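You operate a simulated robot arm through the tools that you are given. There is no shell and no other tool. Be economical: measure what you need, move in short steps, check, and stop when the job is done.

You run a simulated two-armed robot. Do the job below in one go: nothing can be reset, and whatever is moved stays where it is left.

JOB
Print the pictures from the fair memory card.
Fine: copy it once in the card dock, set the printer copies slider to the count that the dock shows and press the print key at ready, one run only. Press the dock eject key before the card comes out; it goes back in the card stand. Leave the rest of the cart as it is.

Only the result counts: the job must be done as asked and must still hold three seconds after the hand-in. Knocking over, shifting, dropping, spilling or breaking anything else fails it.

ROBOT AND FRAMES
Two 7-joint arms with fingered hands on one trunk that stands fixed in place. Base frame: the origin is at the foot of the trunk, x ahead of it, y to its left, z up. Units: mm, degrees, N and s.
The left shoulder is at [70, 142, 1314], the right one opposite. Each reaches about 788 mm from its shoulder. Payload 3.6 kg a hand.
The TCP of each hand is the grasp point between the finger pads, 25 mm short of the fingertips. In the tool frame z runs along the fingers and y along their closing line. Largest opening 88 mm; the body of the gripper starts 29 mm behind the TCP. The gripper is a hand of 5 fingers: y runs from the thumb to the fingers, the wrist lies at [-13, -97, -162] in the tool frame.
Orientation is that of the tool frame in the base frame, as [roll, pitch, yaw] about the fixed x, y, z axes, in that order (R = Rz(yaw) Ry(pitch) Rx(roll)). With the fingers straight down and the wrist toward the robot, the tool's x, y and z point along [0, 1, 0], [1, 0, 0] and [0, 0, -1] of the base frame.

CONTROLS
- The arms move only by the tool play_rows. It takes "left_motion", "right_motion" or both (then of equal length, played together; a hand with none holds still); each is a list of rows, each a list of 6 numbers: the turn, a rotation vector about the base's x, y, z in degrees, then the shift along the base's x, y, z in m. In form: [[ax, ay, az, tx, ty, tz], ...]. A call has 1 to 12 rows; each row shifts and turns the commanded pose from where the row before left it. Each row takes 0.2 s and may step no farther than 50 mm and 8.6 degrees from the row before; otherwise, the whole call is refused. A pose out of reach is approached as far as the arm can. The call stops where the force on the tool passes 40 N (or 10 N more than at its start, if that is more) or the arm is blocked; 0.2 s more then pass. In this call time passes only in rows, and 0.2 s behind the last. It gives the time, the measured TCP pose, the force on the tool (base axes), the opening and the grip force at its end, in the units of the frame above (readings bear some noise), with the torque about the TCP (base axes, N m) and any sound that the robot's microphone picked up.
- Cameras (640 x 400 px; columns grow to the right, rows downward): "scene" is now at [129.3, -31.6, 1534.6]; the picture's right is [-0.38, -0.93, -0.00], its down [-0.60, 0.25, -0.76] and it looks along [0.70, -0.29, -0.65] (base axes); focal length 214 px, centre (320, 200). "left" rides on the left gripper at [-59, -79, -105] in its tool frame; the picture's right is [-0.73, -0.32, 0.61], its down [0.62, -0.68, 0.38] and it looks along [0.29, 0.66, 0.70] (tool axes); focal length 234 px, centre (320, 200). "right" rides on the right gripper at [59, -79, -105] in its tool frame; the picture's right is [-0.73, 0.32, -0.61], its down [-0.62, -0.68, 0.38] and it looks along [-0.29, 0.66, 0.70] (tool axes); focal length 234 px, centre (320, 200). There is no depth. A picture from a camera that has moved, and an enlarged one, comes with that camera's place and axes in the base frame and with its lens.
- capture(camera): a new picture of that camera. It takes no simulated time.
- move_column(by): slides the trunk up (or, below 0, down) by that many mm; the arms and the scene camera ride with it, the base frame stays. It gives what a move gives, with no picture.
- move_fingers(index, middle, ring, little, thumb_bend, thumb_turn, hand): sets how far each is bent, from 0 (flat) to 1 (curled in); at 0.3 the hand is open as for a grip, at 0.7 the pads meet at the TCP. One left out holds its place. A second passes; each finger stops where it meets its share of the squeeze, and holds until it gets a number again. It is the only way to open and close the hand. It gives what a move gives, with no picture; readings hold the bend of each and the force on index, middle, ring, little, thumb and palm. thumb_turn goes from beside the hand (0) to across from the fingers (1), as for a grip.
- pan_tilt(pan, tilt): turns the head with the scene camera to pan (to the left, within 86 degrees either way) and tilt (down, from -29 to 69), counted from straight ahead of the robot. It gives what a move gives.
- zoom(camera, box): a new picture of the part [left, top, right, bottom] of that camera's present view, enlarged. It takes no simulated time.
- finish_job(): hands the job in; it is judged then, once.

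Go step by step. Nothing tells you positions but the pictures and the camera data: compare them with the known pose of the tool, close in by small moves and look again before you grip or let go. The budget is 120 turns and 74 pictures, counting those below and the enlarged ones. Unless the task says otherwise, let go and move clear before handing in, and close with one line.

The tools are called after "Call:" as a command line: name --argument value ..., lists and objects as JSON in quotes. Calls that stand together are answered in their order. play_rows: Moves the arms, as the interface text tells. Its arguments: {"type":"object","properties":{"left_motion":{"type":"array","items":{"type":"array","items":{"type":"number"}}},"right_motion":{"type":"array","items":{"type":"array","items":{"type":"number"}}}},"required":[]} The other tools are called the same way: move_column (by) slides the trunk up or down; move_fingers (index, middle, ring, little, thumb_bend, thumb_turn, hand) moves the fingers one by one; pan_tilt (pan, tilt) turns the head that bears the scene camera; capture (camera) takes a picture; zoom (camera, box) takes an enlarged picture of a part of a camera's view; finish_job () hands the job in.

At the start:

```text
time_s: 0.0
left_ee_pos: [431.2, -65.9, 1301.5]
left_tcp_rot: [-180.0, 0.0, 90.1]
left_force: [0.1, 0.0, 0.5]
left_torque: [0.0, -0.02, 0.01]
left_width: 87.6
left_grasp_force: 0.0
left_shape: jaw
left_bend: [0.3, 0.3, 0.3, 0.3, 0.3, 0.98]
left_finger forces: [0.0, 0.0, 0.1, 0.0, 0.0, 0.1]
right_ee_pos: [368.1, -394.6, 1363.3]
right_tcp_rot: [-180.0, 0.0, 90.0]
right_force: [-0.4, 0.4, -0.7]
right_torque: [0.02, -0.04, -0.01]
right_width: 87.6
right_grasp_force: 0.0
right_shape: jaw
right_bend: [0.3, 0.3, 0.3, 0.3, 0.3, 0.98]
right_finger forces: [0.1, 0.1, 0.1, 0.1, 0.0, 0.0]
trunk travel left (down, up): [-850.0, 90.0]
head pan, tilt: [-22.1, 40.7]
```

scene: 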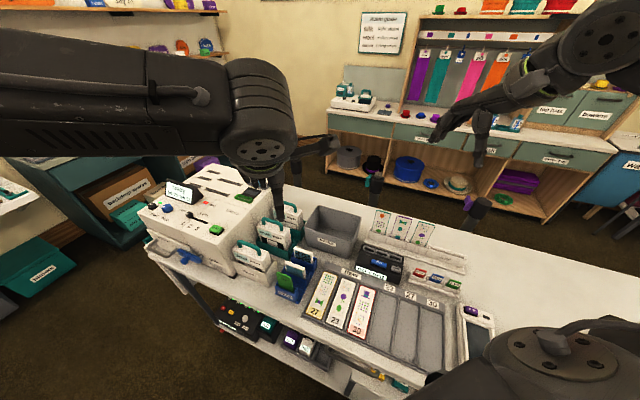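
right: 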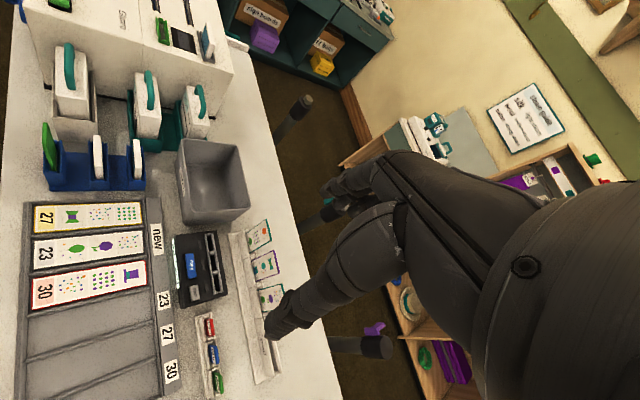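
left: 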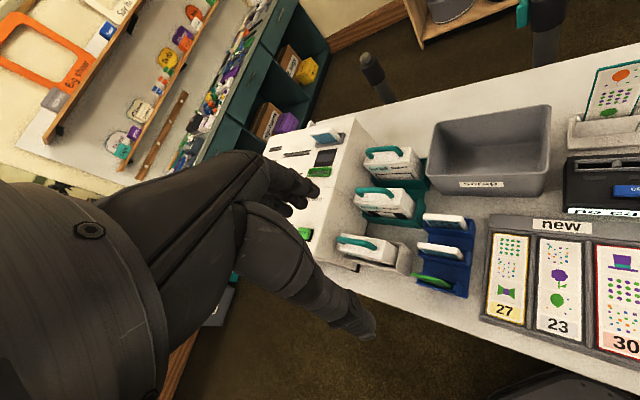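

I see a cart with a printer-like box at left, cartridges, trays, a dark "no card" dock and small coloured cards in a stand. I'll zoom in to identify them.

Call:
zoom --camera "scene" --box '[340, 200, 500, 300]'

Call:
zoom --camera "scene" --box '[130, 155, 290, 255]'

Call:
zoom --camera "right" --box '[150, 220, 310, 400]'

```text
4.00 times, centred on (420, 250) of scene
camera zoom: at [129.3, -31.6, 1534.6], right [-0.38, -0.93, 0.0], down [-0.6, 0.25, -0.76], along [0.7, -0.29, -0.65], focal length 858 px, centre (-80, 0)
```

zoom: 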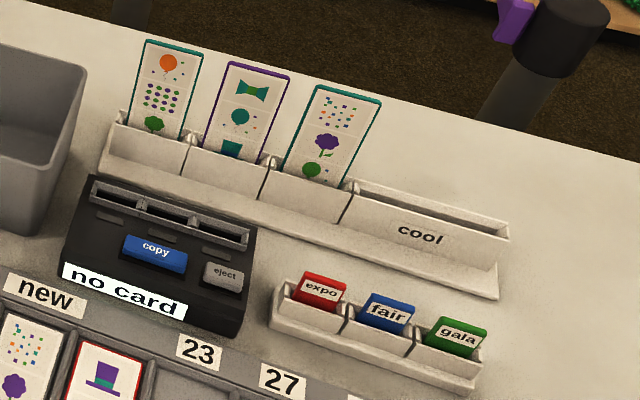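

```text
4.00 times, centred on (210, 205) of scene
camera zoom: at [129.3, -31.6, 1534.6], right [-0.38, -0.93, 0.0], down [-0.6, 0.25, -0.76], along [0.7, -0.29, -0.65], focal length 858 px, centre (760, 180)
```

zoom: 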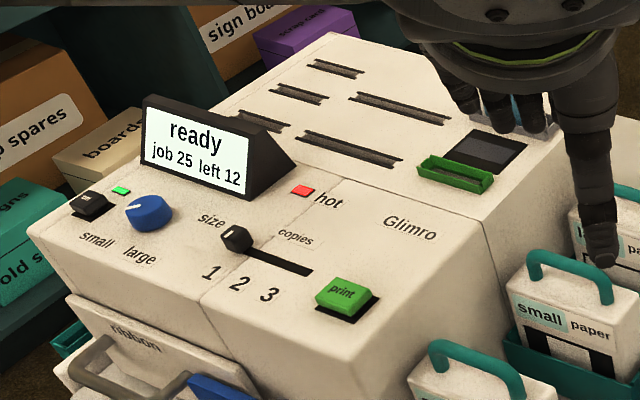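

```text
2.22 times, centred on (230, 310) of right
camera zoom: at [288.0, -336.2, 1467.8], right [0.32, -0.73, 0.61], down [-0.68, -0.62, -0.38], along [0.66, -0.29, -0.7], focal length 520 px, centre (520, -44)
```

zoom: 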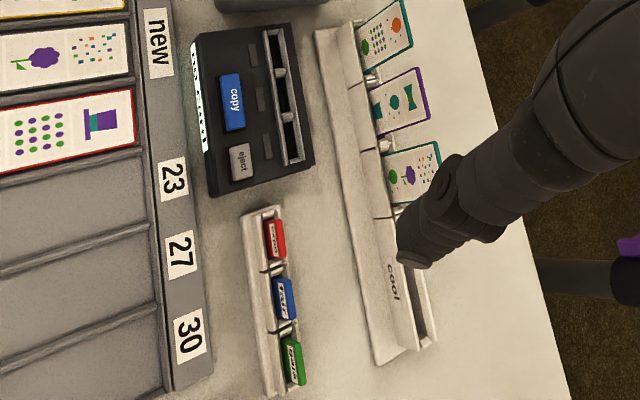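

Triangulating puts the fair card near (316, -504, 913), with the cart turned about -47°. I'll bring the right hand above the cards, aligned with the cart, with the ring and little fingers curled.

Call:
play_rows --right_motion '[[0, 0, -8, -0.011, -0.016, -0.044], [0, 0, -8, -0.011, -0.016, -0.044], [0, 0, -8, -0.011, -0.016, -0.044], [0, 0, -8, -0.011, -0.016, -0.044], [0, 0, -8, -0.011, -0.016, -0.044], [0, 0, -7, -0.011, -0.016, -0.044]]'

Call:
move_fingers --hand "right" --ring 1 --little 1

Call:
capture --camera "right"

Call:
capture --camera "scene"

```text
time_s: 1.4
left_ee_pos: [431.2, -66.9, 1302.1]
left_tcp_rot: [-180.0, 0.0, 90.1]
left_force: [-0.3, -0.4, 0.0]
left_torque: [0.01, -0.02, -0.01]
left_width: 87.3
left_grasp_force: 0.0
left_shape: jaw
left_bend: [0.3, 0.3, 0.3, 0.3, 0.3, 0.98]
left_finger forces: [0.0, 0.0, 0.0, 0.0, 0.0, 0.0]
right_ee_pos: [300.1, -489.2, 1099.9]
right_tcp_rot: [-180.0, 0.0, 43.1]
right_force: [0.2, -0.7, 0.1]
right_torque: [0.01, 0.0, 0.03]
right_width: 87.6
right_grasp_force: 0.1
right_shape: jaw
right_bend: [0.3, 0.3, 0.3, 0.3, 0.3, 0.98]
right_finger forces: [0.0, 0.1, 0.0, 0.0, 0.0, 0.0]
trunk travel left (down, up): [-850.0, 90.0]
head pan, tilt: [-22.1, 40.7]
```

```text
time_s: 2.4
left_ee_pos: [430.6, -65.1, 1302.4]
left_tcp_rot: [-180.0, -0.1, 90.2]
left_force: [0.0, 0.4, -0.3]
left_torque: [-0.01, -0.01, -0.01]
left_width: 87.7
left_grasp_force: 0.1
left_shape: jaw
left_bend: [0.3, 0.3, 0.3, 0.3, 0.3, 0.98]
left_finger forces: [0.0, 0.0, 0.1, 0.1, 0.0, 0.1]
right_ee_pos: [299.4, -488.6, 1101.2]
right_tcp_rot: [-180.0, 0.0, 43.0]
right_force: [0.1, -0.5, 0.2]
right_torque: [0.0, -0.03, 0.03]
right_width: 84.5
right_grasp_force: 0.1
right_shape: fingers
right_bend: [0.3, 0.3, 1.0, 1.0, 0.3, 0.98]
right_finger forces: [0.0, 0.0, 0.0, 0.1, 0.0, 0.0]
trunk travel left (down, up): [-850.0, 90.0]
head pan, tilt: [-22.1, 40.7]
```

```text
67 pictures are left
camera right: at [287.3, -391.2, 1205.1], right [-0.31, -0.73, 0.61], down [-0.92, 0.07, -0.38], along [0.24, -0.68, -0.7], focal length 234 px, centre (320, 200)
```

right: 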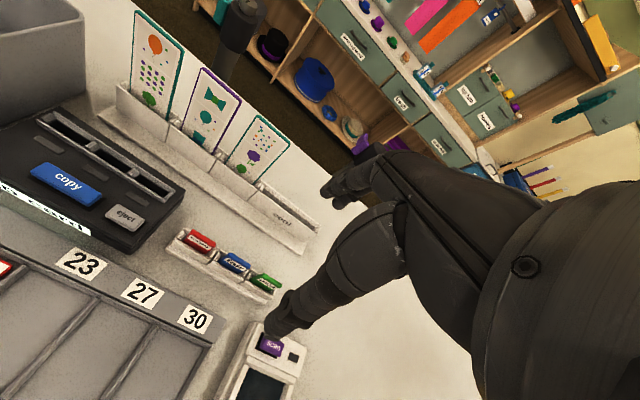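

```text
66 pictures are left
camera scene: at [129.2, -31.4, 1534.6], right [-0.38, -0.93, 0.0], down [-0.6, 0.24, -0.76], along [0.7, -0.29, -0.65], focal length 214 px, centre (320, 200)
```

scene: 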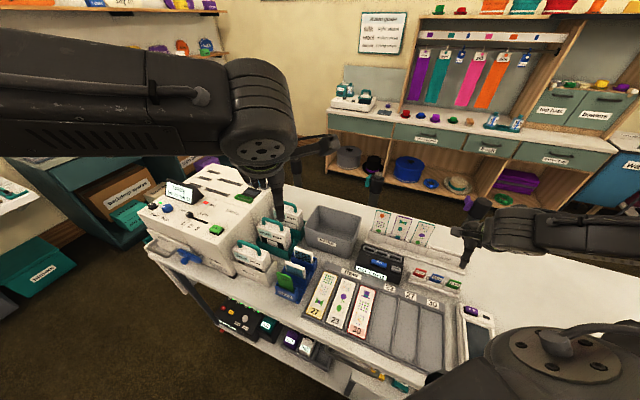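

The hand is now near the card stand. I'll zoom in on the stand and the dock to get their position and shape.

Call:
zoom --camera "right" --box '[150, 210, 310, 310]'

Call:
zoom --camera "right" --box '[0, 100, 192, 220]'

Call:
zoom --camera "scene" --box '[350, 220, 510, 320]'

```text
4.00 times, centred on (230, 260) of right
camera zoom: at [287.3, -391.2, 1205.1], right [-0.31, -0.73, 0.61], down [-0.92, 0.07, -0.38], along [0.24, -0.68, -0.7], focal length 937 px, centre (680, -40)
```

zoom: 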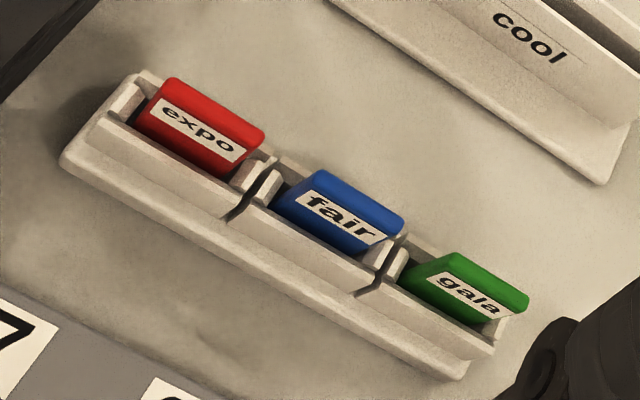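

```text
3.33 times, centred on (96, 160) of right
camera zoom: at [287.3, -391.2, 1205.1], right [-0.31, -0.73, 0.61], down [-0.92, 0.07, -0.38], along [0.24, -0.68, -0.7], focal length 781 px, centre (1067, 333)
```

zoom: 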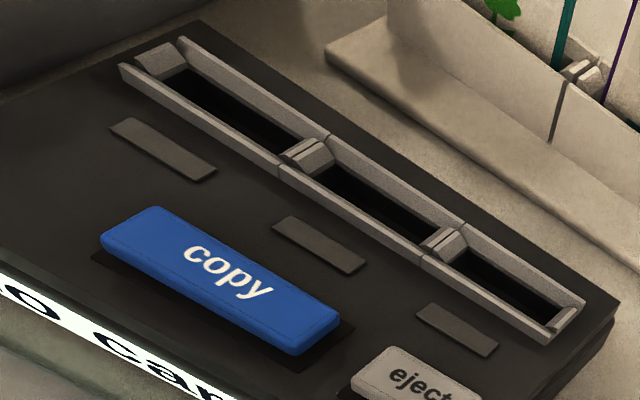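

```text
4.00 times, centred on (430, 270) of scene
camera zoom: at [129.2, -31.4, 1534.6], right [-0.38, -0.93, 0.0], down [-0.6, 0.24, -0.76], along [0.7, -0.29, -0.65], focal length 858 px, centre (-120, -80)
```

zoom: 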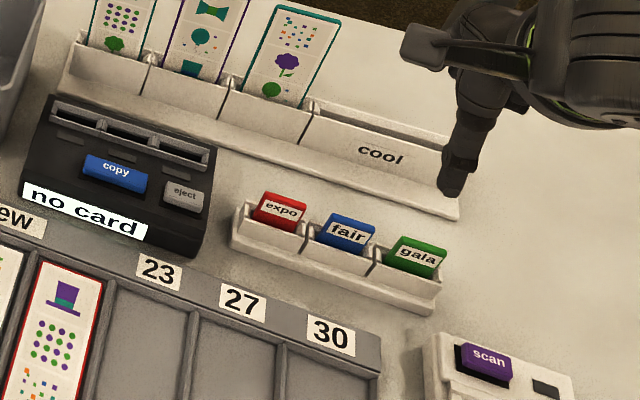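

The card top centre is about (316, -503, 934), roughly 30 mm wide with a 50 mm pitch. Next I need to know where the fingers sit across the hand.

Call:
zoom --camera "right" --box '[230, 120, 470, 350]'

Call:
zoom --camera "scene" --box '[430, 180, 590, 280]'

```text
1.74 times, centred on (350, 235) of right
camera zoom: at [287.3, -391.2, 1205.1], right [-0.31, -0.73, 0.61], down [-0.92, 0.07, -0.38], along [0.24, -0.68, -0.7], focal length 407 px, centre (268, 139)
```

zoom: 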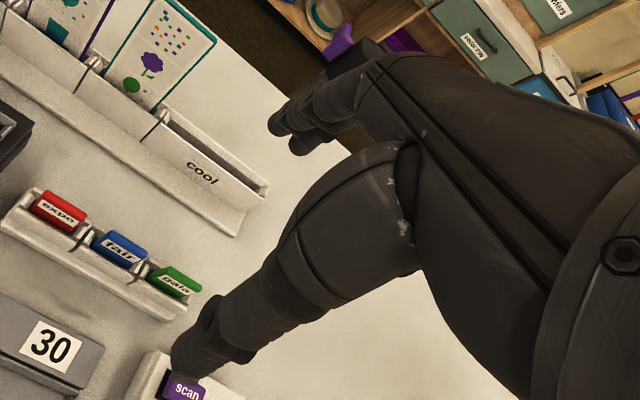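

```text
4.00 times, centred on (510, 230) of scene
camera zoom: at [129.2, -31.4, 1534.6], right [-0.38, -0.93, 0.0], down [-0.6, 0.24, -0.76], along [0.7, -0.29, -0.65], focal length 858 px, centre (-440, 80)
```

zoom: 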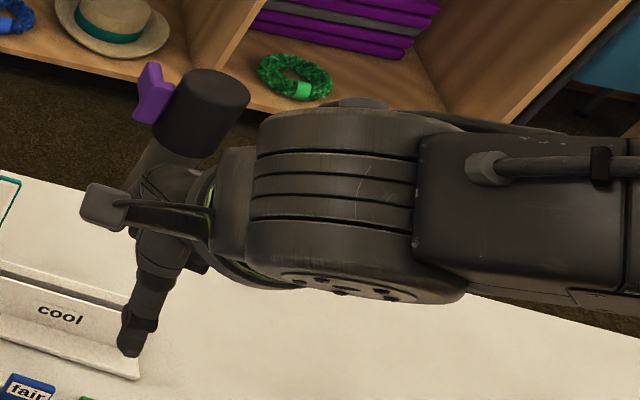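

Index and middle straddle the TCP with the thumb opposite, so a two-finger pinch is centred. I'll move to 1000 mm right above the fair card and look again.

Call:
play_rows --right_motion '[[0, 0, 0, 0.006, -0.005, -0.034], [0, 0, 0, 0.005, -0.005, -0.033], [0, 0, 0, 0.005, -0.004, -0.033]]'

Call:
capture --camera "right"

Call:
zoom --camera "scene" --box '[400, 220, 500, 310]'

```text
time_s: 3.2
left_ee_pos: [431.3, -65.5, 1301.2]
left_tcp_rot: [-180.0, 0.0, 90.1]
left_force: [-0.4, 0.7, -0.4]
left_torque: [0.01, 0.0, -0.02]
left_width: 87.5
left_grasp_force: 0.1
left_shape: jaw
left_bend: [0.3, 0.3, 0.3, 0.3, 0.3, 0.98]
left_finger forces: [0.1, 0.1, 0.0, 0.0, 0.0, 0.0]
right_ee_pos: [315.5, -502.8, 1000.5]
right_tcp_rot: [179.9, 0.0, 43.1]
right_force: [0.3, 0.6, 0.1]
right_torque: [0.01, 0.01, -0.01]
right_width: 84.4
right_grasp_force: 0.1
right_shape: fingers
right_bend: [0.3, 0.3, 1.0, 1.0, 0.3, 0.98]
right_finger forces: [0.1, 0.1, 0.0, 0.0, 0.0, 0.0]
trunk travel left (down, up): [-850.0, 90.0]
head pan, tilt: [-22.1, 40.7]
```

```text
60 pictures are left
camera right: at [303.5, -405.5, 1105.4], right [-0.31, -0.73, 0.61], down [-0.92, 0.07, -0.38], along [0.24, -0.68, -0.7], focal length 234 px, centre (320, 200)
```

right: 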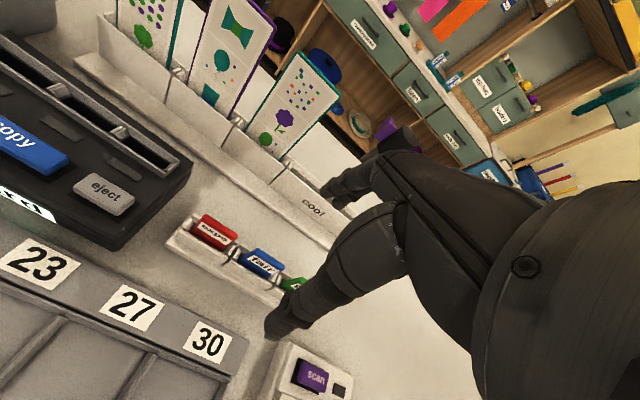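

```text
4.44 times, centred on (450, 265) of scene
camera zoom: at [129.8, -32.1, 1534.6], right [-0.38, -0.93, 0.0], down [-0.6, 0.25, -0.76], along [0.7, -0.28, -0.65], focal length 953 px, centre (-258, -89)
```

zoom: 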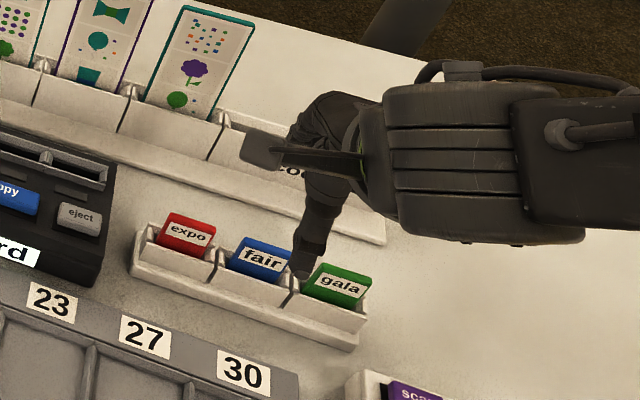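

The card still sits below the TCP. I'll zoom in for an accurate triangulation against the earlier right-camera view.

Call:
zoom --camera "right" --box '[160, 200, 320, 300]'

```text
4.00 times, centred on (240, 250) of right
camera zoom: at [303.5, -405.5, 1105.4], right [-0.31, -0.73, 0.61], down [-0.92, 0.07, -0.38], along [0.24, -0.68, -0.7], focal length 937 px, centre (640, 0)
```

zoom: 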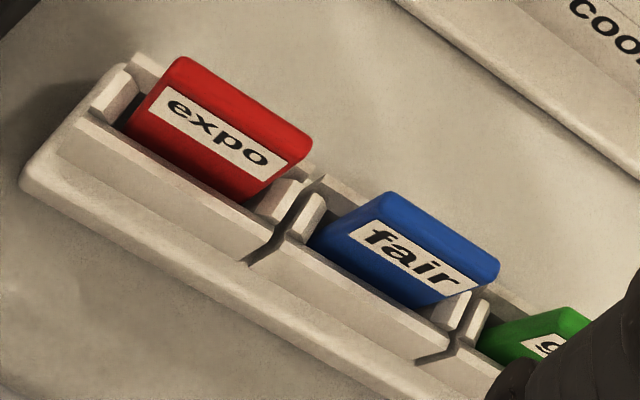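

The refined card top is z≈916, it protrudes about 33 mm above the stand and stands vertical, centred near (318, -507.5). I'll narrow the fingers, centre on it and descend to TCP z≈911.

Call:
move_fingers --hand "right" --index 0.5 --middle 0.5 --thumb_bend 0.5

Call:
play_rows --right_motion '[[0, 0, 2, 0.0025, -0.0047, -0.03], [0, 0, 0, 0, 0, -0.02]]'

Call:
capture --camera "right"

Call:
zoom --camera "scene" --box '[400, 220, 500, 310]'

```text
time_s: 4.2
left_ee_pos: [431.8, -65.8, 1302.8]
left_tcp_rot: [-180.0, 0.0, 90.1]
left_force: [0.4, 0.2, -0.1]
left_torque: [-0.04, 0.0, 0.02]
left_width: 87.6
left_grasp_force: 0.1
left_shape: jaw
left_bend: [0.3, 0.3, 0.3, 0.3, 0.3, 0.98]
left_finger forces: [0.0, 0.1, 0.0, 0.0, 0.0, 0.0]
right_ee_pos: [315.6, -503.2, 1001.4]
right_tcp_rot: [180.0, 0.0, 43.1]
right_force: [-0.5, -0.6, 0.2]
right_torque: [-0.02, -0.03, -0.02]
right_width: 42.1
right_grasp_force: 0.0
right_shape: fingers
right_bend: [0.5, 0.5, 1.0, 1.0, 0.5, 0.98]
right_finger forces: [0.1, 0.0, 0.0, 0.0, 0.1, 0.0]
trunk travel left (down, up): [-850.0, 90.0]
head pan, tilt: [-22.1, 40.7]
```

```text
time_s: 4.8
left_ee_pos: [432.8, -66.2, 1301.7]
left_tcp_rot: [-180.0, 0.1, 90.1]
left_force: [-0.3, -0.4, 0.2]
left_torque: [0.0, 0.01, 0.0]
left_width: 87.3
left_grasp_force: 0.1
left_shape: jaw
left_bend: [0.3, 0.3, 0.3, 0.3, 0.3, 0.98]
left_finger forces: [0.0, 0.0, 0.0, 0.1, 0.1, 0.0]
right_ee_pos: [321.6, -507.9, 950.5]
right_tcp_rot: [180.0, 0.0, 45.0]
right_force: [0.0, -0.2, -0.2]
right_torque: [0.01, -0.01, -0.02]
right_width: 42.2
right_grasp_force: 0.0
right_shape: fingers
right_bend: [0.5, 0.5, 1.0, 1.0, 0.5, 0.98]
right_finger forces: [0.1, 0.0, 0.1, 0.0, 0.1, 0.0]
trunk travel left (down, up): [-850.0, 90.0]
head pan, tilt: [-22.1, 40.7]
```

```text
57 pictures are left
camera right: at [306.6, -410.6, 1055.0], right [-0.28, -0.74, 0.61], down [-0.92, 0.04, -0.38], along [0.26, -0.67, -0.7], focal length 234 px, centre (320, 200)
```

right: 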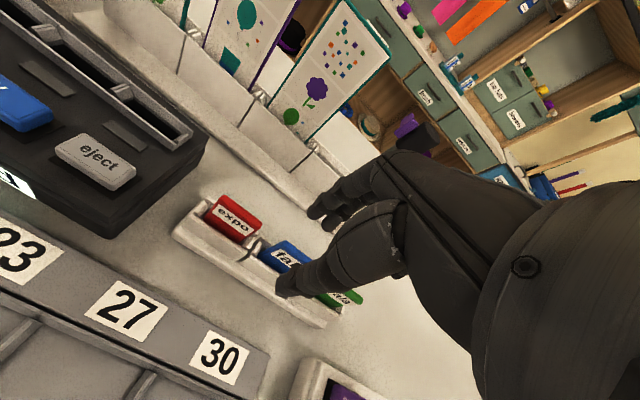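

```text
4.44 times, centred on (450, 265) of scene
camera zoom: at [130.1, -32.2, 1534.5], right [-0.38, -0.93, 0.0], down [-0.6, 0.25, -0.76], along [0.7, -0.28, -0.65], focal length 953 px, centre (-258, -89)
```

zoom: 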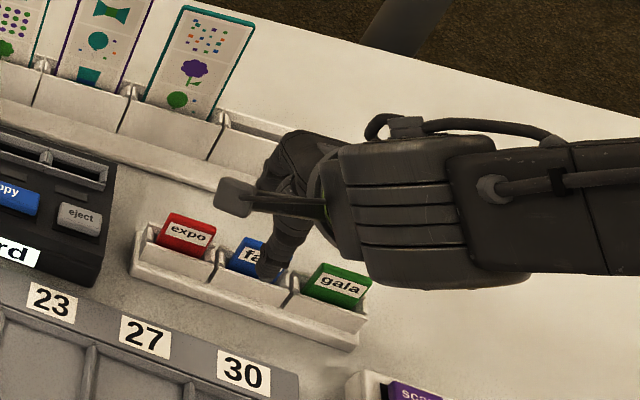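

Thumb and fingers straddle the fair card without touching its neighbours. I'll descend 39 mm with a small centring shift.

Call:
play_rows --right_motion '[[0, 0, 0, -0.002, 0.001, -0.02], [0, 0, 0, 0, 0, -0.012], [0, 0, 0, 0, 0, -0.007]]'

Call:
zoom --camera "right" --box '[200, 160, 440, 310]'

Call:
zoom --camera "scene" --box '[410, 240, 490, 300]'

```text
time_s: 5.6
left_ee_pos: [430.0, -65.4, 1301.9]
left_tcp_rot: [-180.0, -0.1, 90.1]
left_force: [0.7, 0.4, 0.6]
left_torque: [-0.03, 0.04, -0.05]
left_width: 87.6
left_grasp_force: 0.1
left_shape: jaw
left_bend: [0.3, 0.3, 0.3, 0.3, 0.3, 0.98]
left_finger forces: [0.1, 0.0, 0.1, 0.0, 0.1, 0.0]
right_ee_pos: [315.6, -506.8, 910.3]
right_tcp_rot: [179.8, 0.0, 45.2]
right_force: [0.8, 0.5, 0.0]
right_torque: [0.03, 0.01, -0.02]
right_width: 42.2
right_grasp_force: 0.1
right_shape: fingers
right_bend: [0.5, 0.5, 1.0, 1.0, 0.5, 0.98]
right_finger forces: [0.1, 0.0, 0.0, 0.0, 0.0, 0.0]
trunk travel left (down, up): [-850.0, 90.0]
head pan, tilt: [-22.1, 40.7]
```

```text
2.67 times, centred on (320, 235) of right
camera zoom: at [302.5, -408.9, 1014.9], right [-0.28, -0.74, 0.61], down [-0.92, 0.04, -0.38], along [0.26, -0.67, -0.7], focal length 624 px, centre (320, 107)
```

zoom: 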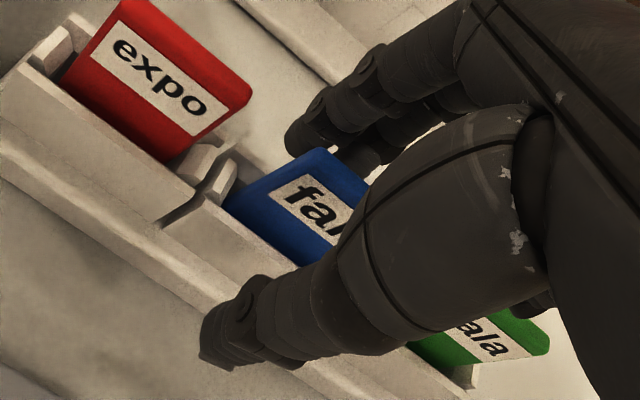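

```text
6.67 times, centred on (450, 270) of scene
camera zoom: at [129.0, -31.2, 1534.6], right [-0.38, -0.93, 0.0], down [-0.6, 0.24, -0.76], along [0.7, -0.29, -0.65], focal length 1430 px, centre (-547, -267)
```

zoom: 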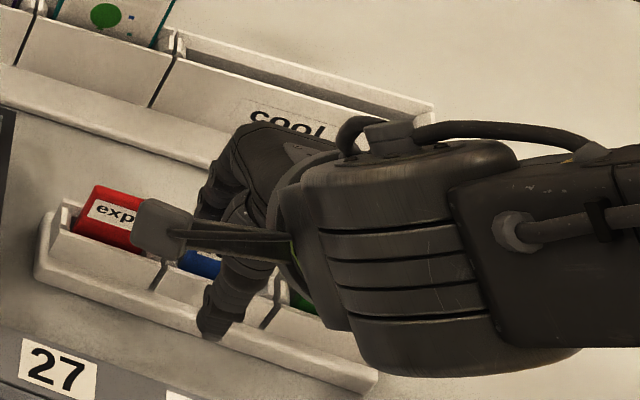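

The card lies between thumb and fingers, aligned to within about 2 mm. I'll close the pinch.

Call:
move_fingers --hand "right" --index 0.72 --middle 0.72 --thumb_bend 0.72

Call:
zoom --camera "right" --box '[200, 160, 440, 310]'

```text
time_s: 6.6
left_ee_pos: [432.5, -67.5, 1300.5]
left_tcp_rot: [-179.9, 0.1, 90.1]
left_force: [0.7, -0.2, 0.0]
left_torque: [-0.01, 0.01, -0.02]
left_width: 87.6
left_grasp_force: 0.0
left_shape: jaw
left_bend: [0.3, 0.3, 0.3, 0.3, 0.3, 0.98]
left_finger forces: [0.1, 0.0, 0.0, 0.1, 0.0, 0.0]
right_ee_pos: [320.3, -507.0, 909.7]
right_tcp_rot: [179.9, 0.0, 45.2]
right_force: [8.1, -7.4, 2.9]
right_torque: [-0.19, -0.13, 0.1]
right_width: 13.2
right_grasp_force: 11.5
right_shape: fingers
right_bend: [0.59, 0.62, 1.0, 1.0, 0.66, 0.97]
right_finger forces: [8.0, 8.3, 0.0, 0.0, 6.3, 0.0]
trunk travel left (down, up): [-850.0, 90.0]
head pan, tilt: [-22.1, 40.7]
```

```text
2.67 times, centred on (320, 235) of right
camera zoom: at [303.9, -410.3, 1014.3], right [-0.28, -0.74, 0.61], down [-0.92, 0.04, -0.38], along [0.26, -0.67, -0.7], focal length 624 px, centre (320, 107)
```

zoom: 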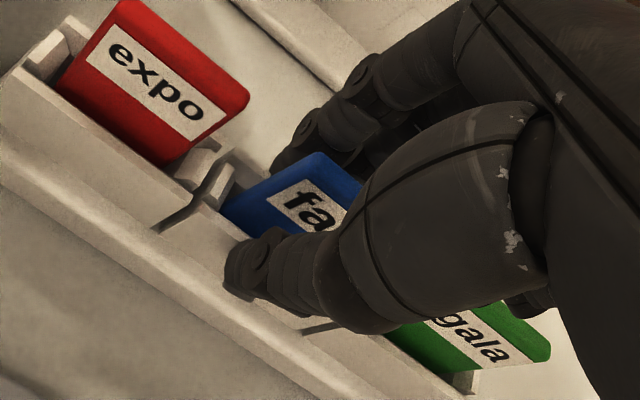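

The card is gripped with about 16 N on the fingers, and some of that bears on the stand. I'll ease the hand 3 mm along the closing line, then lift slowly.

Call:
play_rows --right_motion '[[0, 0, 0, 0.002, -0.002, 0.0], [0, 0, 0, 0, 0, 0.004]]'

```text
time_s: 7.2
left_ee_pos: [433.7, -66.0, 1301.1]
left_tcp_rot: [-179.9, 0.0, 90.1]
left_force: [-0.5, 0.1, -0.6]
left_torque: [0.0, 0.02, -0.03]
left_width: 87.6
left_grasp_force: 0.2
left_shape: jaw
left_bend: [0.3, 0.3, 0.3, 0.3, 0.3, 0.98]
left_finger forces: [0.0, 0.0, 0.0, 0.1, 0.1, 0.0]
right_ee_pos: [321.2, -508.3, 912.8]
right_tcp_rot: [-179.9, 0.0, 45.0]
right_force: [2.3, -3.6, 1.3]
right_torque: [-0.07, -0.02, 0.02]
right_width: 3.3
right_grasp_force: 7.8
right_shape: fingers
right_bend: [0.71, 0.65, 1.0, 1.0, 0.69, 0.97]
right_finger forces: [3.8, 4.8, 0.1, 0.1, 7.0, 0.0]
trunk travel left (down, up): [-850.0, 90.0]
head pan, tilt: [-22.1, 40.7]
```

The index bend jumped, so I'll check the grip before lifting further.

Call:
zoom --camera "right" --box '[240, 170, 400, 280]'

```text
3.64 times, centred on (320, 225) of right
camera zoom: at [305.8, -411.8, 1017.8], right [-0.28, -0.74, 0.61], down [-0.92, 0.04, -0.38], along [0.26, -0.67, -0.7], focal length 852 px, centre (320, 109)
```

zoom: 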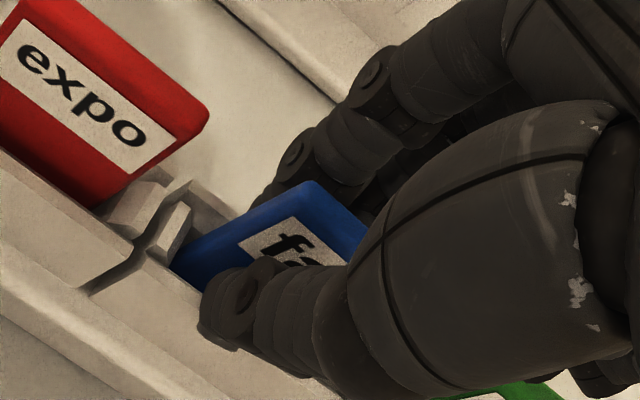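

The index sits near the card's left edge. I'll open, shift 3 mm toward the card's centre and grip again.

Call:
move_fingers --hand "right" --index 0.5 --middle 0.5 --thumb_bend 0.5

Call:
play_rows --right_motion '[[0, 0, 0, -0.0025, -0.0025, -0.003]]'

Call:
zoom --camera "right" --box '[240, 170, 400, 280]'

```text
time_s: 8.2
left_ee_pos: [430.6, -65.7, 1302.4]
left_tcp_rot: [-179.9, -0.1, 90.1]
left_force: [0.1, 0.3, 0.0]
left_torque: [-0.04, -0.01, 0.0]
left_width: 87.4
left_grasp_force: 0.0
left_shape: jaw
left_bend: [0.3, 0.3, 0.3, 0.3, 0.3, 0.98]
left_finger forces: [0.0, 0.0, 0.0, 0.1, 0.0, 0.0]
right_ee_pos: [321.0, -508.2, 913.2]
right_tcp_rot: [180.0, 0.0, 45.1]
right_force: [0.0, 0.4, 0.6]
right_torque: [0.0, -0.03, -0.02]
right_width: 41.0
right_grasp_force: 0.1
right_shape: fingers
right_bend: [0.5, 0.5, 1.0, 1.0, 0.5, 0.98]
right_finger forces: [0.1, 0.0, 0.0, 0.0, 0.0, 0.0]
trunk travel left (down, up): [-850.0, 90.0]
head pan, tilt: [-22.1, 40.7]
```

```text
time_s: 8.6
left_ee_pos: [431.2, -64.7, 1302.4]
left_tcp_rot: [-180.0, -0.1, 90.1]
left_force: [0.4, -0.3, 0.1]
left_torque: [-0.02, 0.01, 0.01]
left_width: 87.7
left_grasp_force: 0.0
left_shape: jaw
left_bend: [0.3, 0.3, 0.3, 0.3, 0.3, 0.98]
left_finger forces: [0.0, 0.0, 0.0, 0.0, 0.1, 0.0]
right_ee_pos: [318.9, -513.3, 910.3]
right_tcp_rot: [179.9, 0.0, 45.1]
right_force: [0.1, -0.4, -0.2]
right_torque: [-0.01, 0.02, -0.01]
right_width: 41.0
right_grasp_force: 0.1
right_shape: fingers
right_bend: [0.5, 0.5, 1.0, 1.0, 0.5, 0.98]
right_finger forces: [0.0, 0.0, 0.0, 0.0, 0.0, 0.0]
trunk travel left (down, up): [-850.0, 90.0]
head pan, tilt: [-22.1, 40.7]
```

```text
3.64 times, centred on (320, 225) of right
camera zoom: at [302.9, -415.4, 1015.3], right [-0.28, -0.74, 0.61], down [-0.92, 0.04, -0.38], along [0.26, -0.67, -0.7], focal length 852 px, centre (320, 109)
```

zoom: 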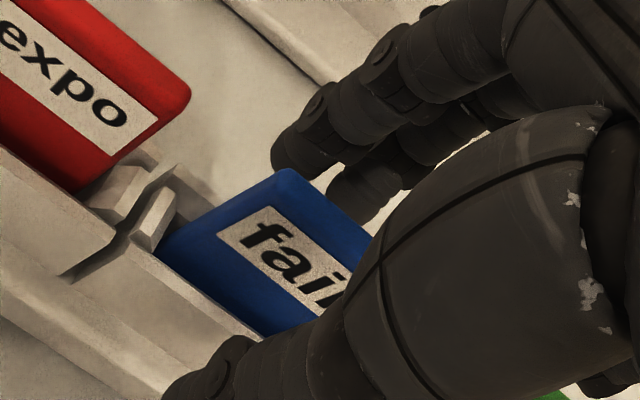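

The card is seated again. By the picture the hand is now slightly past it, so I'll adjust by (-0.7, +2.9) mm and close.

Call:
play_rows --right_motion '[[0, 0, 0, -0.0007, 0.0029, 0]]'

Call:
move_fingers --hand "right" --index 0.72 --middle 0.72 --thumb_bend 0.72

Call:
zoom --camera "right" --box '[240, 170, 400, 280]'

```text
time_s: 9.0
left_ee_pos: [431.5, -65.1, 1302.4]
left_tcp_rot: [-180.0, 0.0, 90.2]
left_force: [-1.2, -0.4, 0.1]
left_torque: [0.02, -0.01, 0.01]
left_width: 87.9
left_grasp_force: 0.0
left_shape: jaw
left_bend: [0.3, 0.3, 0.3, 0.3, 0.3, 0.98]
left_finger forces: [0.0, 0.1, 0.1, 0.0, 0.0, 0.1]
right_ee_pos: [317.1, -510.0, 910.7]
right_tcp_rot: [-180.0, 0.0, 45.1]
right_force: [0.1, 0.1, -0.4]
right_torque: [0.0, -0.01, 0.0]
right_width: 41.3
right_grasp_force: 0.0
right_shape: fingers
right_bend: [0.5, 0.5, 1.0, 1.0, 0.5, 0.98]
right_finger forces: [0.0, 0.1, 0.1, 0.0, 0.1, 0.0]
trunk travel left (down, up): [-850.0, 90.0]
head pan, tilt: [-22.1, 40.7]
```

```text
time_s: 10.0
left_ee_pos: [431.1, -64.5, 1302.7]
left_tcp_rot: [-180.0, 0.0, 90.1]
left_force: [0.0, 0.0, -0.1]
left_torque: [0.02, 0.02, -0.03]
left_width: 87.7
left_grasp_force: 0.1
left_shape: jaw
left_bend: [0.3, 0.3, 0.3, 0.3, 0.3, 0.98]
left_finger forces: [0.1, 0.1, 0.1, 0.0, 0.0, 0.0]
right_ee_pos: [317.3, -509.9, 912.0]
right_tcp_rot: [179.9, 0.0, 45.1]
right_force: [5.6, -9.4, 17.7]
right_torque: [-0.33, -0.23, 0.06]
right_width: 7.5
right_grasp_force: 16.1
right_shape: fingers
right_bend: [0.71, 0.63, 1.0, 1.0, 0.66, 0.97]
right_finger forces: [16.5, 11.5, 0.1, 0.0, 4.3, 0.0]
trunk travel left (down, up): [-850.0, 90.0]
head pan, tilt: [-22.1, 40.7]
```

```text
3.64 times, centred on (320, 225) of right
camera zoom: at [302.2, -412.5, 1016.4], right [-0.29, -0.74, 0.61], down [-0.92, 0.04, -0.39], along [0.26, -0.67, -0.69], focal length 852 px, centre (320, 109)
```

zoom: 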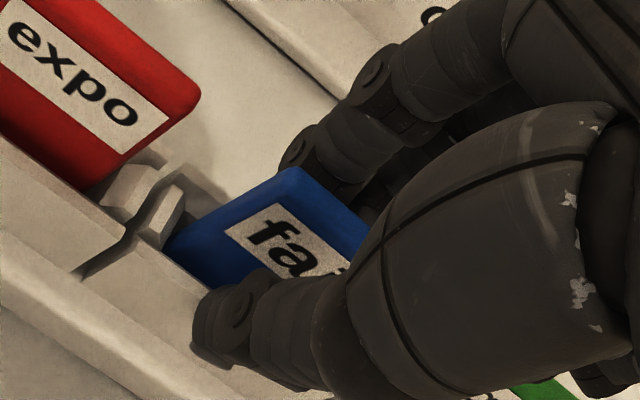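

An upward force of 17.7 N says a fingertip presses on the stand, so the hand is too low. I'll open, raise 7 mm and grip again.

Call:
move_fingers --hand "right" --index 0.5 --middle 0.5 --thumb_bend 0.5

Call:
play_rows --right_motion '[[0, 0, 0, 0, 0, 0.007]]'

Call:
move_fingers --hand "right" --index 0.72 --middle 0.72 --thumb_bend 0.72

Call:
zoom --camera "right" --box '[240, 170, 400, 280]'

```text
time_s: 11.0
left_ee_pos: [428.8, -62.7, 1303.1]
left_tcp_rot: [179.9, 0.2, 90.1]
left_force: [-0.4, 0.2, 0.2]
left_torque: [0.01, 0.0, 0.02]
left_width: 87.6
left_grasp_force: 0.0
left_shape: jaw
left_bend: [0.3, 0.3, 0.3, 0.3, 0.3, 0.98]
left_finger forces: [0.0, 0.0, 0.1, 0.0, 0.1, 0.0]
right_ee_pos: [314.9, -506.5, 913.2]
right_tcp_rot: [179.9, 0.1, 45.1]
right_force: [-4.0, 4.1, 20.3]
right_torque: [-0.01, -0.17, 0.03]
right_width: 27.1
right_grasp_force: 9.8
right_shape: fingers
right_bend: [0.62, 0.5, 1.0, 1.0, 0.5, 0.97]
right_finger forces: [20.2, 0.0, 0.0, 0.1, 0.1, 0.0]
trunk travel left (down, up): [-850.0, 90.0]
head pan, tilt: [-22.1, 40.7]
```

```text
time_s: 11.4
left_ee_pos: [432.4, -65.5, 1301.3]
left_tcp_rot: [-179.9, -0.1, 90.1]
left_force: [0.2, 0.6, 0.4]
left_torque: [0.01, -0.03, 0.03]
left_width: 87.6
left_grasp_force: 0.0
left_shape: jaw
left_bend: [0.3, 0.3, 0.3, 0.3, 0.3, 0.98]
left_finger forces: [0.0, 0.0, 0.1, 0.0, 0.1, 0.0]
right_ee_pos: [316.9, -509.8, 917.6]
right_tcp_rot: [-179.8, -0.1, 45.1]
right_force: [0.1, 0.0, -0.4]
right_torque: [-0.01, -0.02, -0.03]
right_width: 41.2
right_grasp_force: 0.1
right_shape: fingers
right_bend: [0.5, 0.5, 1.0, 1.0, 0.5, 0.97]
right_finger forces: [0.0, 0.0, 0.0, 0.0, 0.1, 0.1]
trunk travel left (down, up): [-850.0, 90.0]
head pan, tilt: [-22.1, 40.7]
```

```text
time_s: 12.4
left_ee_pos: [429.9, -65.6, 1301.6]
left_tcp_rot: [-179.9, 0.0, 90.0]
left_force: [0.4, 0.7, -1.2]
left_torque: [0.04, 0.01, -0.01]
left_width: 87.8
left_grasp_force: 0.1
left_shape: jaw
left_bend: [0.3, 0.3, 0.3, 0.3, 0.3, 0.98]
left_finger forces: [0.1, 0.0, 0.0, 0.1, 0.1, 0.0]
right_ee_pos: [316.6, -509.6, 918.7]
right_tcp_rot: [180.0, 0.1, 45.1]
right_force: [-0.7, -1.0, -0.2]
right_torque: [0.01, 0.0, 0.02]
right_width: 0.2
right_grasp_force: 3.2
right_shape: fingers
right_bend: [0.71, 0.71, 1.0, 1.0, 0.69, 0.97]
right_finger forces: [2.3, 1.5, 0.0, 0.0, 3.6, 0.0]
trunk travel left (down, up): [-850.0, 90.0]
head pan, tilt: [-22.1, 40.7]
```

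```text
3.64 times, centred on (320, 225) of right
camera zoom: at [301.8, -411.7, 1023.2], right [-0.28, -0.74, 0.61], down [-0.92, 0.04, -0.38], along [0.26, -0.67, -0.7], focal length 852 px, centre (320, 109)
```

zoom: 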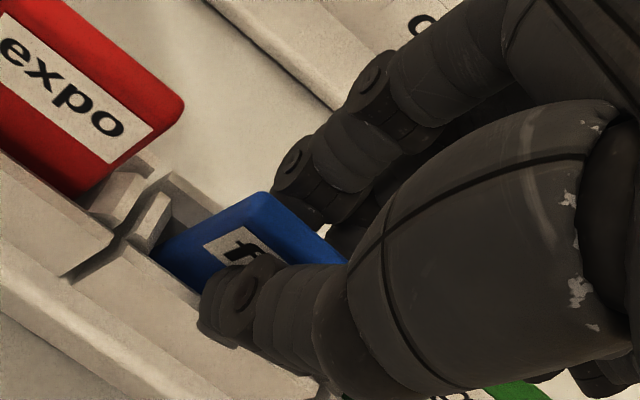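

The fingers stopped just short of target with light force, so they may be holding the card's top edge or only each other. A small lift with a look will tell.

Call:
play_rows --right_motion '[[0, 0, 0, 0, 0, 0.012]]'

Call:
zoom --camera "right" --box '[200, 160, 440, 310]'

```text
time_s: 12.8
left_ee_pos: [430.1, -65.6, 1301.9]
left_tcp_rot: [-179.9, 0.0, 89.9]
left_force: [-0.5, -0.5, -0.1]
left_torque: [0.01, 0.04, 0.05]
left_width: 87.6
left_grasp_force: 0.1
left_shape: jaw
left_bend: [0.3, 0.3, 0.3, 0.3, 0.3, 0.98]
left_finger forces: [0.0, 0.0, 0.0, 0.1, 0.0, 0.1]
right_ee_pos: [316.9, -509.4, 931.3]
right_tcp_rot: [180.0, 0.0, 45.1]
right_force: [0.1, 0.2, -0.3]
right_torque: [0.01, -0.03, 0.02]
right_width: 0.4
right_grasp_force: 3.1
right_shape: fingers
right_bend: [0.71, 0.72, 1.0, 1.0, 0.69, 0.97]
right_finger forces: [2.4, 1.0, 0.0, 0.0, 3.5, 0.0]
trunk travel left (down, up): [-850.0, 90.0]
head pan, tilt: [-22.1, 40.7]
```

```text
2.67 times, centred on (320, 235) of right
camera zoom: at [301.8, -411.9, 1036.6], right [-0.28, -0.74, 0.61], down [-0.92, 0.04, -0.38], along [0.26, -0.67, -0.7], focal length 624 px, centre (320, 107)
```

zoom: 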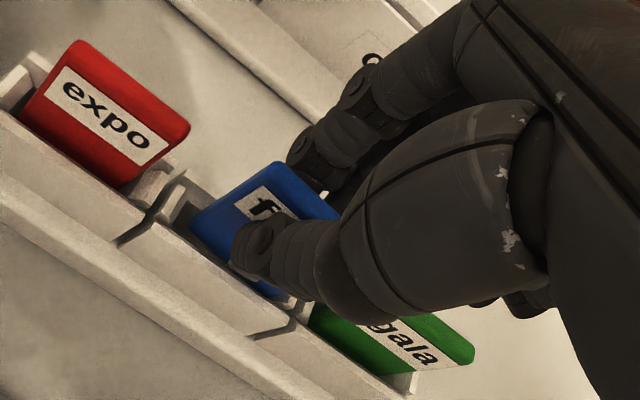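

The card rose with the hand, so it is held. I'll firm the grip a little and lift clear.

Call:
move_fingers --hand "right" --index 0.76 --middle 0.76 --thumb_bend 0.75

Call:
play_rows --right_motion '[[0, 0, 0, 0, 0, 0.02], [0, 0, 0, 0, 0, 0.03], [0, 0, 0, 0, 0, 0.03]]'

Call:
zoom --camera "right" --box '[200, 160, 440, 310]'

Call:
zoom --camera "scene" --box '[400, 200, 500, 280]'

```text
time_s: 13.8
left_ee_pos: [430.4, -64.7, 1301.7]
left_tcp_rot: [180.0, 0.0, 90.1]
left_force: [-0.1, 0.7, 0.1]
left_torque: [-0.02, -0.02, -0.01]
left_width: 87.3
left_grasp_force: 0.0
left_shape: jaw
left_bend: [0.3, 0.3, 0.3, 0.3, 0.3, 0.98]
left_finger forces: [0.0, 0.0, 0.1, 0.0, 0.1, 0.0]
right_ee_pos: [317.9, -509.1, 932.5]
right_tcp_rot: [180.0, 0.0, 45.0]
right_force: [0.0, 1.0, 0.6]
right_torque: [0.03, 0.03, 0.04]
right_width: 0.1
right_grasp_force: 8.0
right_shape: fingers
right_bend: [0.75, 0.75, 1.0, 1.0, 0.68, 0.97]
right_finger forces: [4.3, 3.3, 0.0, 0.0, 8.3, 0.0]
trunk travel left (down, up): [-850.0, 90.0]
head pan, tilt: [-22.1, 40.7]
```

```text
time_s: 14.6
left_ee_pos: [431.2, -64.8, 1302.8]
left_tcp_rot: [-179.9, 0.1, 90.0]
left_force: [-0.7, 0.1, 0.4]
left_torque: [0.0, -0.01, 0.03]
left_width: 87.5
left_grasp_force: 0.0
left_shape: jaw
left_bend: [0.3, 0.3, 0.3, 0.3, 0.3, 0.98]
left_finger forces: [0.0, 0.0, 0.0, 0.1, 0.0, 0.1]
right_ee_pos: [316.2, -508.2, 1011.6]
right_tcp_rot: [179.9, 0.0, 45.1]
right_force: [0.1, -0.2, 0.2]
right_torque: [0.01, -0.01, 0.0]
right_width: 0.0
right_grasp_force: 7.5
right_shape: fingers
right_bend: [0.75, 0.75, 1.0, 1.0, 0.68, 0.96]
right_finger forces: [5.7, 1.9, 0.0, 0.0, 7.5, 0.0]
trunk travel left (down, up): [-850.0, 90.0]
head pan, tilt: [-22.1, 40.7]
```

```text
2.67 times, centred on (320, 235) of right
camera zoom: at [301.8, -411.3, 1115.2], right [-0.28, -0.74, 0.61], down [-0.92, 0.04, -0.38], along [0.26, -0.67, -0.7], focal length 624 px, centre (320, 107)
```

zoom: 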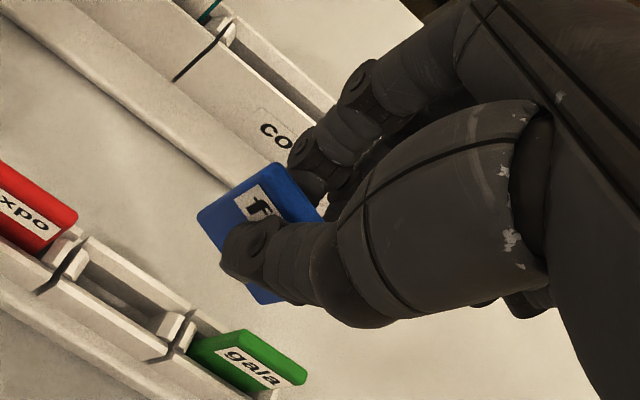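

```text
5.00 times, centred on (450, 240) of scene
camera zoom: at [128.8, -30.7, 1534.6], right [-0.38, -0.93, 0.0], down [-0.6, 0.24, -0.76], along [0.7, -0.29, -0.65], focal length 1072 px, centre (-330, 0)
```

zoom: 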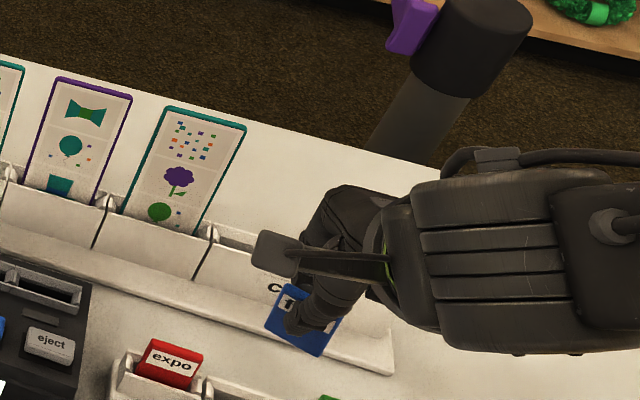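

The card is held clear of the stand, about 15–17° yawed in the fingers, with its bottom roughly 43 mm below the TCP. I'll turn the hand +17° to square the card with the cart and move above the dock's right slot near (430, -436).

Call:
play_rows --right_motion '[[0, 0, 5.5, 0.038, 0.024, 0], [0, 0, 5.5, 0.038, 0.024, 0], [0, 0, 6, 0.038, 0.024, 0]]'

Call:
capture --camera "right"

Call:
zoom --camera "scene" --box '[340, 200, 460, 300]'

```text
time_s: 15.4
left_ee_pos: [432.1, -65.2, 1302.1]
left_tcp_rot: [180.0, -0.1, 90.1]
left_force: [0.1, -0.1, 0.0]
left_torque: [0.0, 0.01, 0.02]
left_width: 87.7
left_grasp_force: 0.1
left_shape: jaw
left_bend: [0.3, 0.3, 0.3, 0.3, 0.3, 0.98]
left_finger forces: [0.0, 0.0, 0.0, 0.1, 0.0, 0.0]
right_ee_pos: [430.8, -436.0, 1009.0]
right_tcp_rot: [-179.9, 0.0, 62.2]
right_force: [-0.2, -0.2, -0.1]
right_torque: [0.01, 0.01, 0.06]
right_width: 0.0
right_grasp_force: 7.4
right_shape: fingers
right_bend: [0.75, 0.75, 1.0, 1.0, 0.68, 0.96]
right_finger forces: [5.7, 1.5, 0.1, 0.0, 7.2, 0.0]
trunk travel left (down, up): [-850.0, 90.0]
head pan, tilt: [-22.1, 40.7]
```

```text
45 pictures are left
camera right: at [388.6, -347.6, 1112.7], right [-0.05, -0.79, 0.61], down [-0.89, -0.23, -0.38], along [0.44, -0.56, -0.7], focal length 234 px, centre (320, 200)
```

right: 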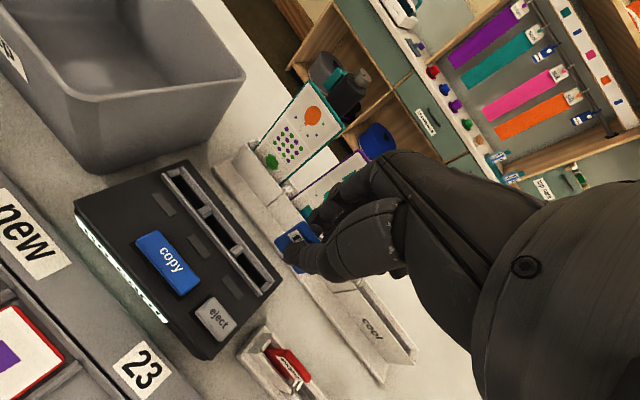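

```text
4.00 times, centred on (400, 250) of scene
camera zoom: at [130.5, -31.7, 1534.5], right [-0.38, -0.93, 0.0], down [-0.6, 0.25, -0.76], along [0.7, -0.29, -0.65], focal length 858 px, centre (0, 0)
```

zoom: 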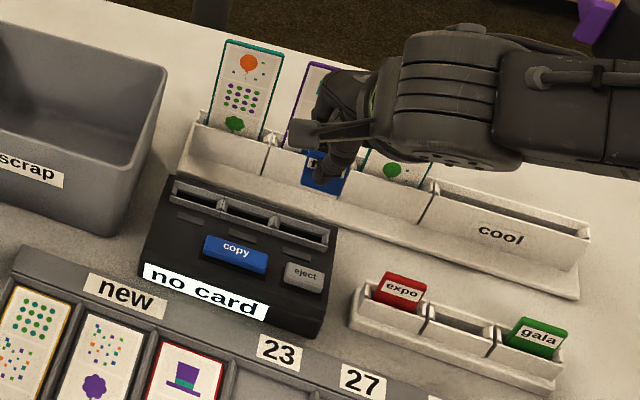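

I see the card over the dock area. I'll zoom in for a precise slot location.

Call:
zoom --camera "right" --box '[170, 180, 330, 310]'

```text
3.08 times, centred on (250, 245) of right
camera zoom: at [388.6, -347.6, 1112.7], right [-0.05, -0.79, 0.61], down [-0.89, -0.23, -0.38], along [0.44, -0.56, -0.7], focal length 720 px, centre (535, 62)
```

zoom: 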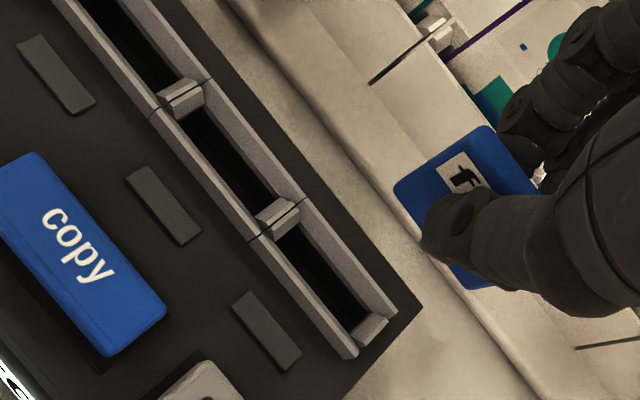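

The slot estimate is about (431.5, -434, 900), at 46.6°; the card is nearly aligned. I'll lower until the card bottom is just above the dock and re-check.

Call:
play_rows --right_motion '[[0, 0, 2, 0.001, 0.001, -0.025], [0, 0, 0, 0, 0, -0.02]]'

Call:
zoom --camera "right" --box '[210, 180, 370, 310]'

Call:
zoom --camera "scene" --box '[370, 220, 450, 280]'

```text
time_s: 16.0
left_ee_pos: [431.3, -65.1, 1302.1]
left_tcp_rot: [-179.9, 0.1, 90.1]
left_force: [0.0, -0.2, -0.1]
left_torque: [-0.06, 0.0, 0.01]
left_width: 87.1
left_grasp_force: 0.2
left_shape: jaw
left_bend: [0.3, 0.3, 0.3, 0.3, 0.3, 0.98]
left_finger forces: [0.0, 0.0, 0.0, 0.0, 0.0, 0.0]
right_ee_pos: [432.8, -436.2, 964.0]
right_tcp_rot: [179.9, -0.1, 64.0]
right_force: [0.3, -0.2, -1.1]
right_torque: [0.0, 0.02, 0.02]
right_width: 0.0
right_grasp_force: 7.8
right_shape: fingers
right_bend: [0.75, 0.75, 1.0, 1.0, 0.68, 0.96]
right_finger forces: [5.9, 1.6, 0.0, 0.0, 7.4, 0.1]
trunk travel left (down, up): [-850.0, 90.0]
head pan, tilt: [-22.1, 40.7]
```

```text
3.08 times, centred on (290, 245) of right
camera zoom: at [386.8, -349.6, 1069.3], right [-0.03, -0.79, 0.61], down [-0.89, -0.26, -0.38], along [0.46, -0.55, -0.7], focal length 720 px, centre (412, 62)
```

zoom: 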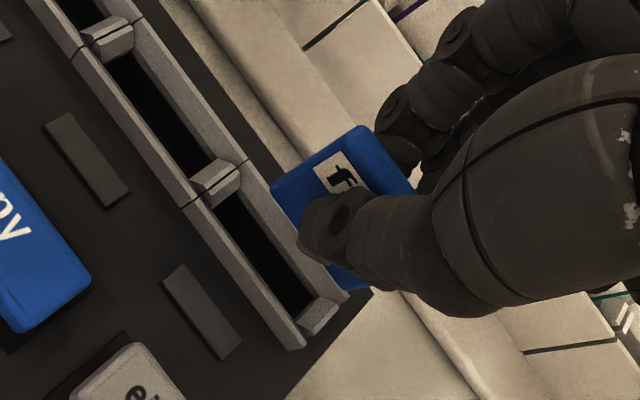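

```text
6.67 times, centred on (410, 250) of scene
camera zoom: at [130.2, -32.0, 1534.5], right [-0.38, -0.93, 0.0], down [-0.6, 0.25, -0.76], along [0.7, -0.28, -0.65], focal length 1430 px, centre (-280, -133)
```

zoom: 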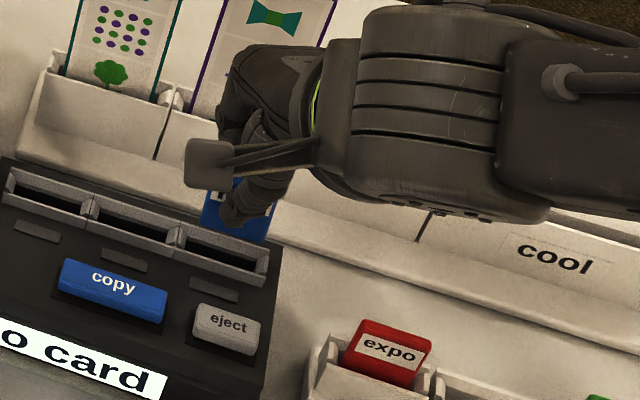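

The card appears centred over the right slot within about 1–2 mm. I'll lower another 17 mm and look again where parallax is smaller.

Call:
play_rows --right_motion '[[0, 0, 0.5, 0, 0.0005, -0.017]]'

Call:
zoom --camera "right" --box '[230, 190, 350, 290]'

```text
time_s: 16.4
left_ee_pos: [431.8, -65.7, 1302.1]
left_tcp_rot: [-180.0, -0.1, 90.0]
left_force: [-0.2, -0.5, -0.3]
left_torque: [0.04, 0.02, 0.02]
left_width: 87.4
left_grasp_force: 0.1
left_shape: jaw
left_bend: [0.3, 0.3, 0.3, 0.3, 0.3, 0.98]
left_finger forces: [0.0, 0.1, 0.1, 0.1, 0.0, 0.0]
right_ee_pos: [432.1, -437.1, 948.5]
right_tcp_rot: [-180.0, 0.1, 64.6]
right_force: [-0.4, -0.3, 0.2]
right_torque: [0.0, 0.0, -0.01]
right_width: 0.1
right_grasp_force: 7.5
right_shape: fingers
right_bend: [0.75, 0.75, 1.0, 1.0, 0.68, 0.96]
right_finger forces: [5.8, 1.6, 0.0, 0.0, 7.4, 0.0]
trunk travel left (down, up): [-850.0, 90.0]
head pan, tilt: [-22.1, 40.7]
```

```text
4.00 times, centred on (290, 240) of right
camera zoom: at [385.0, -349.2, 1052.5], right [-0.02, -0.79, 0.61], down [-0.88, -0.27, -0.38], along [0.47, -0.54, -0.7], focal length 937 px, centre (440, 40)
```

zoom: 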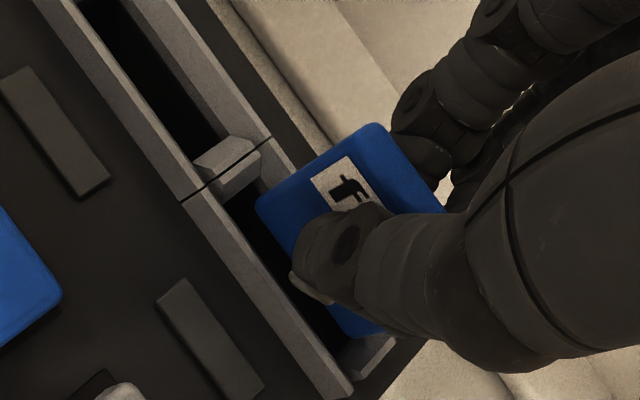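

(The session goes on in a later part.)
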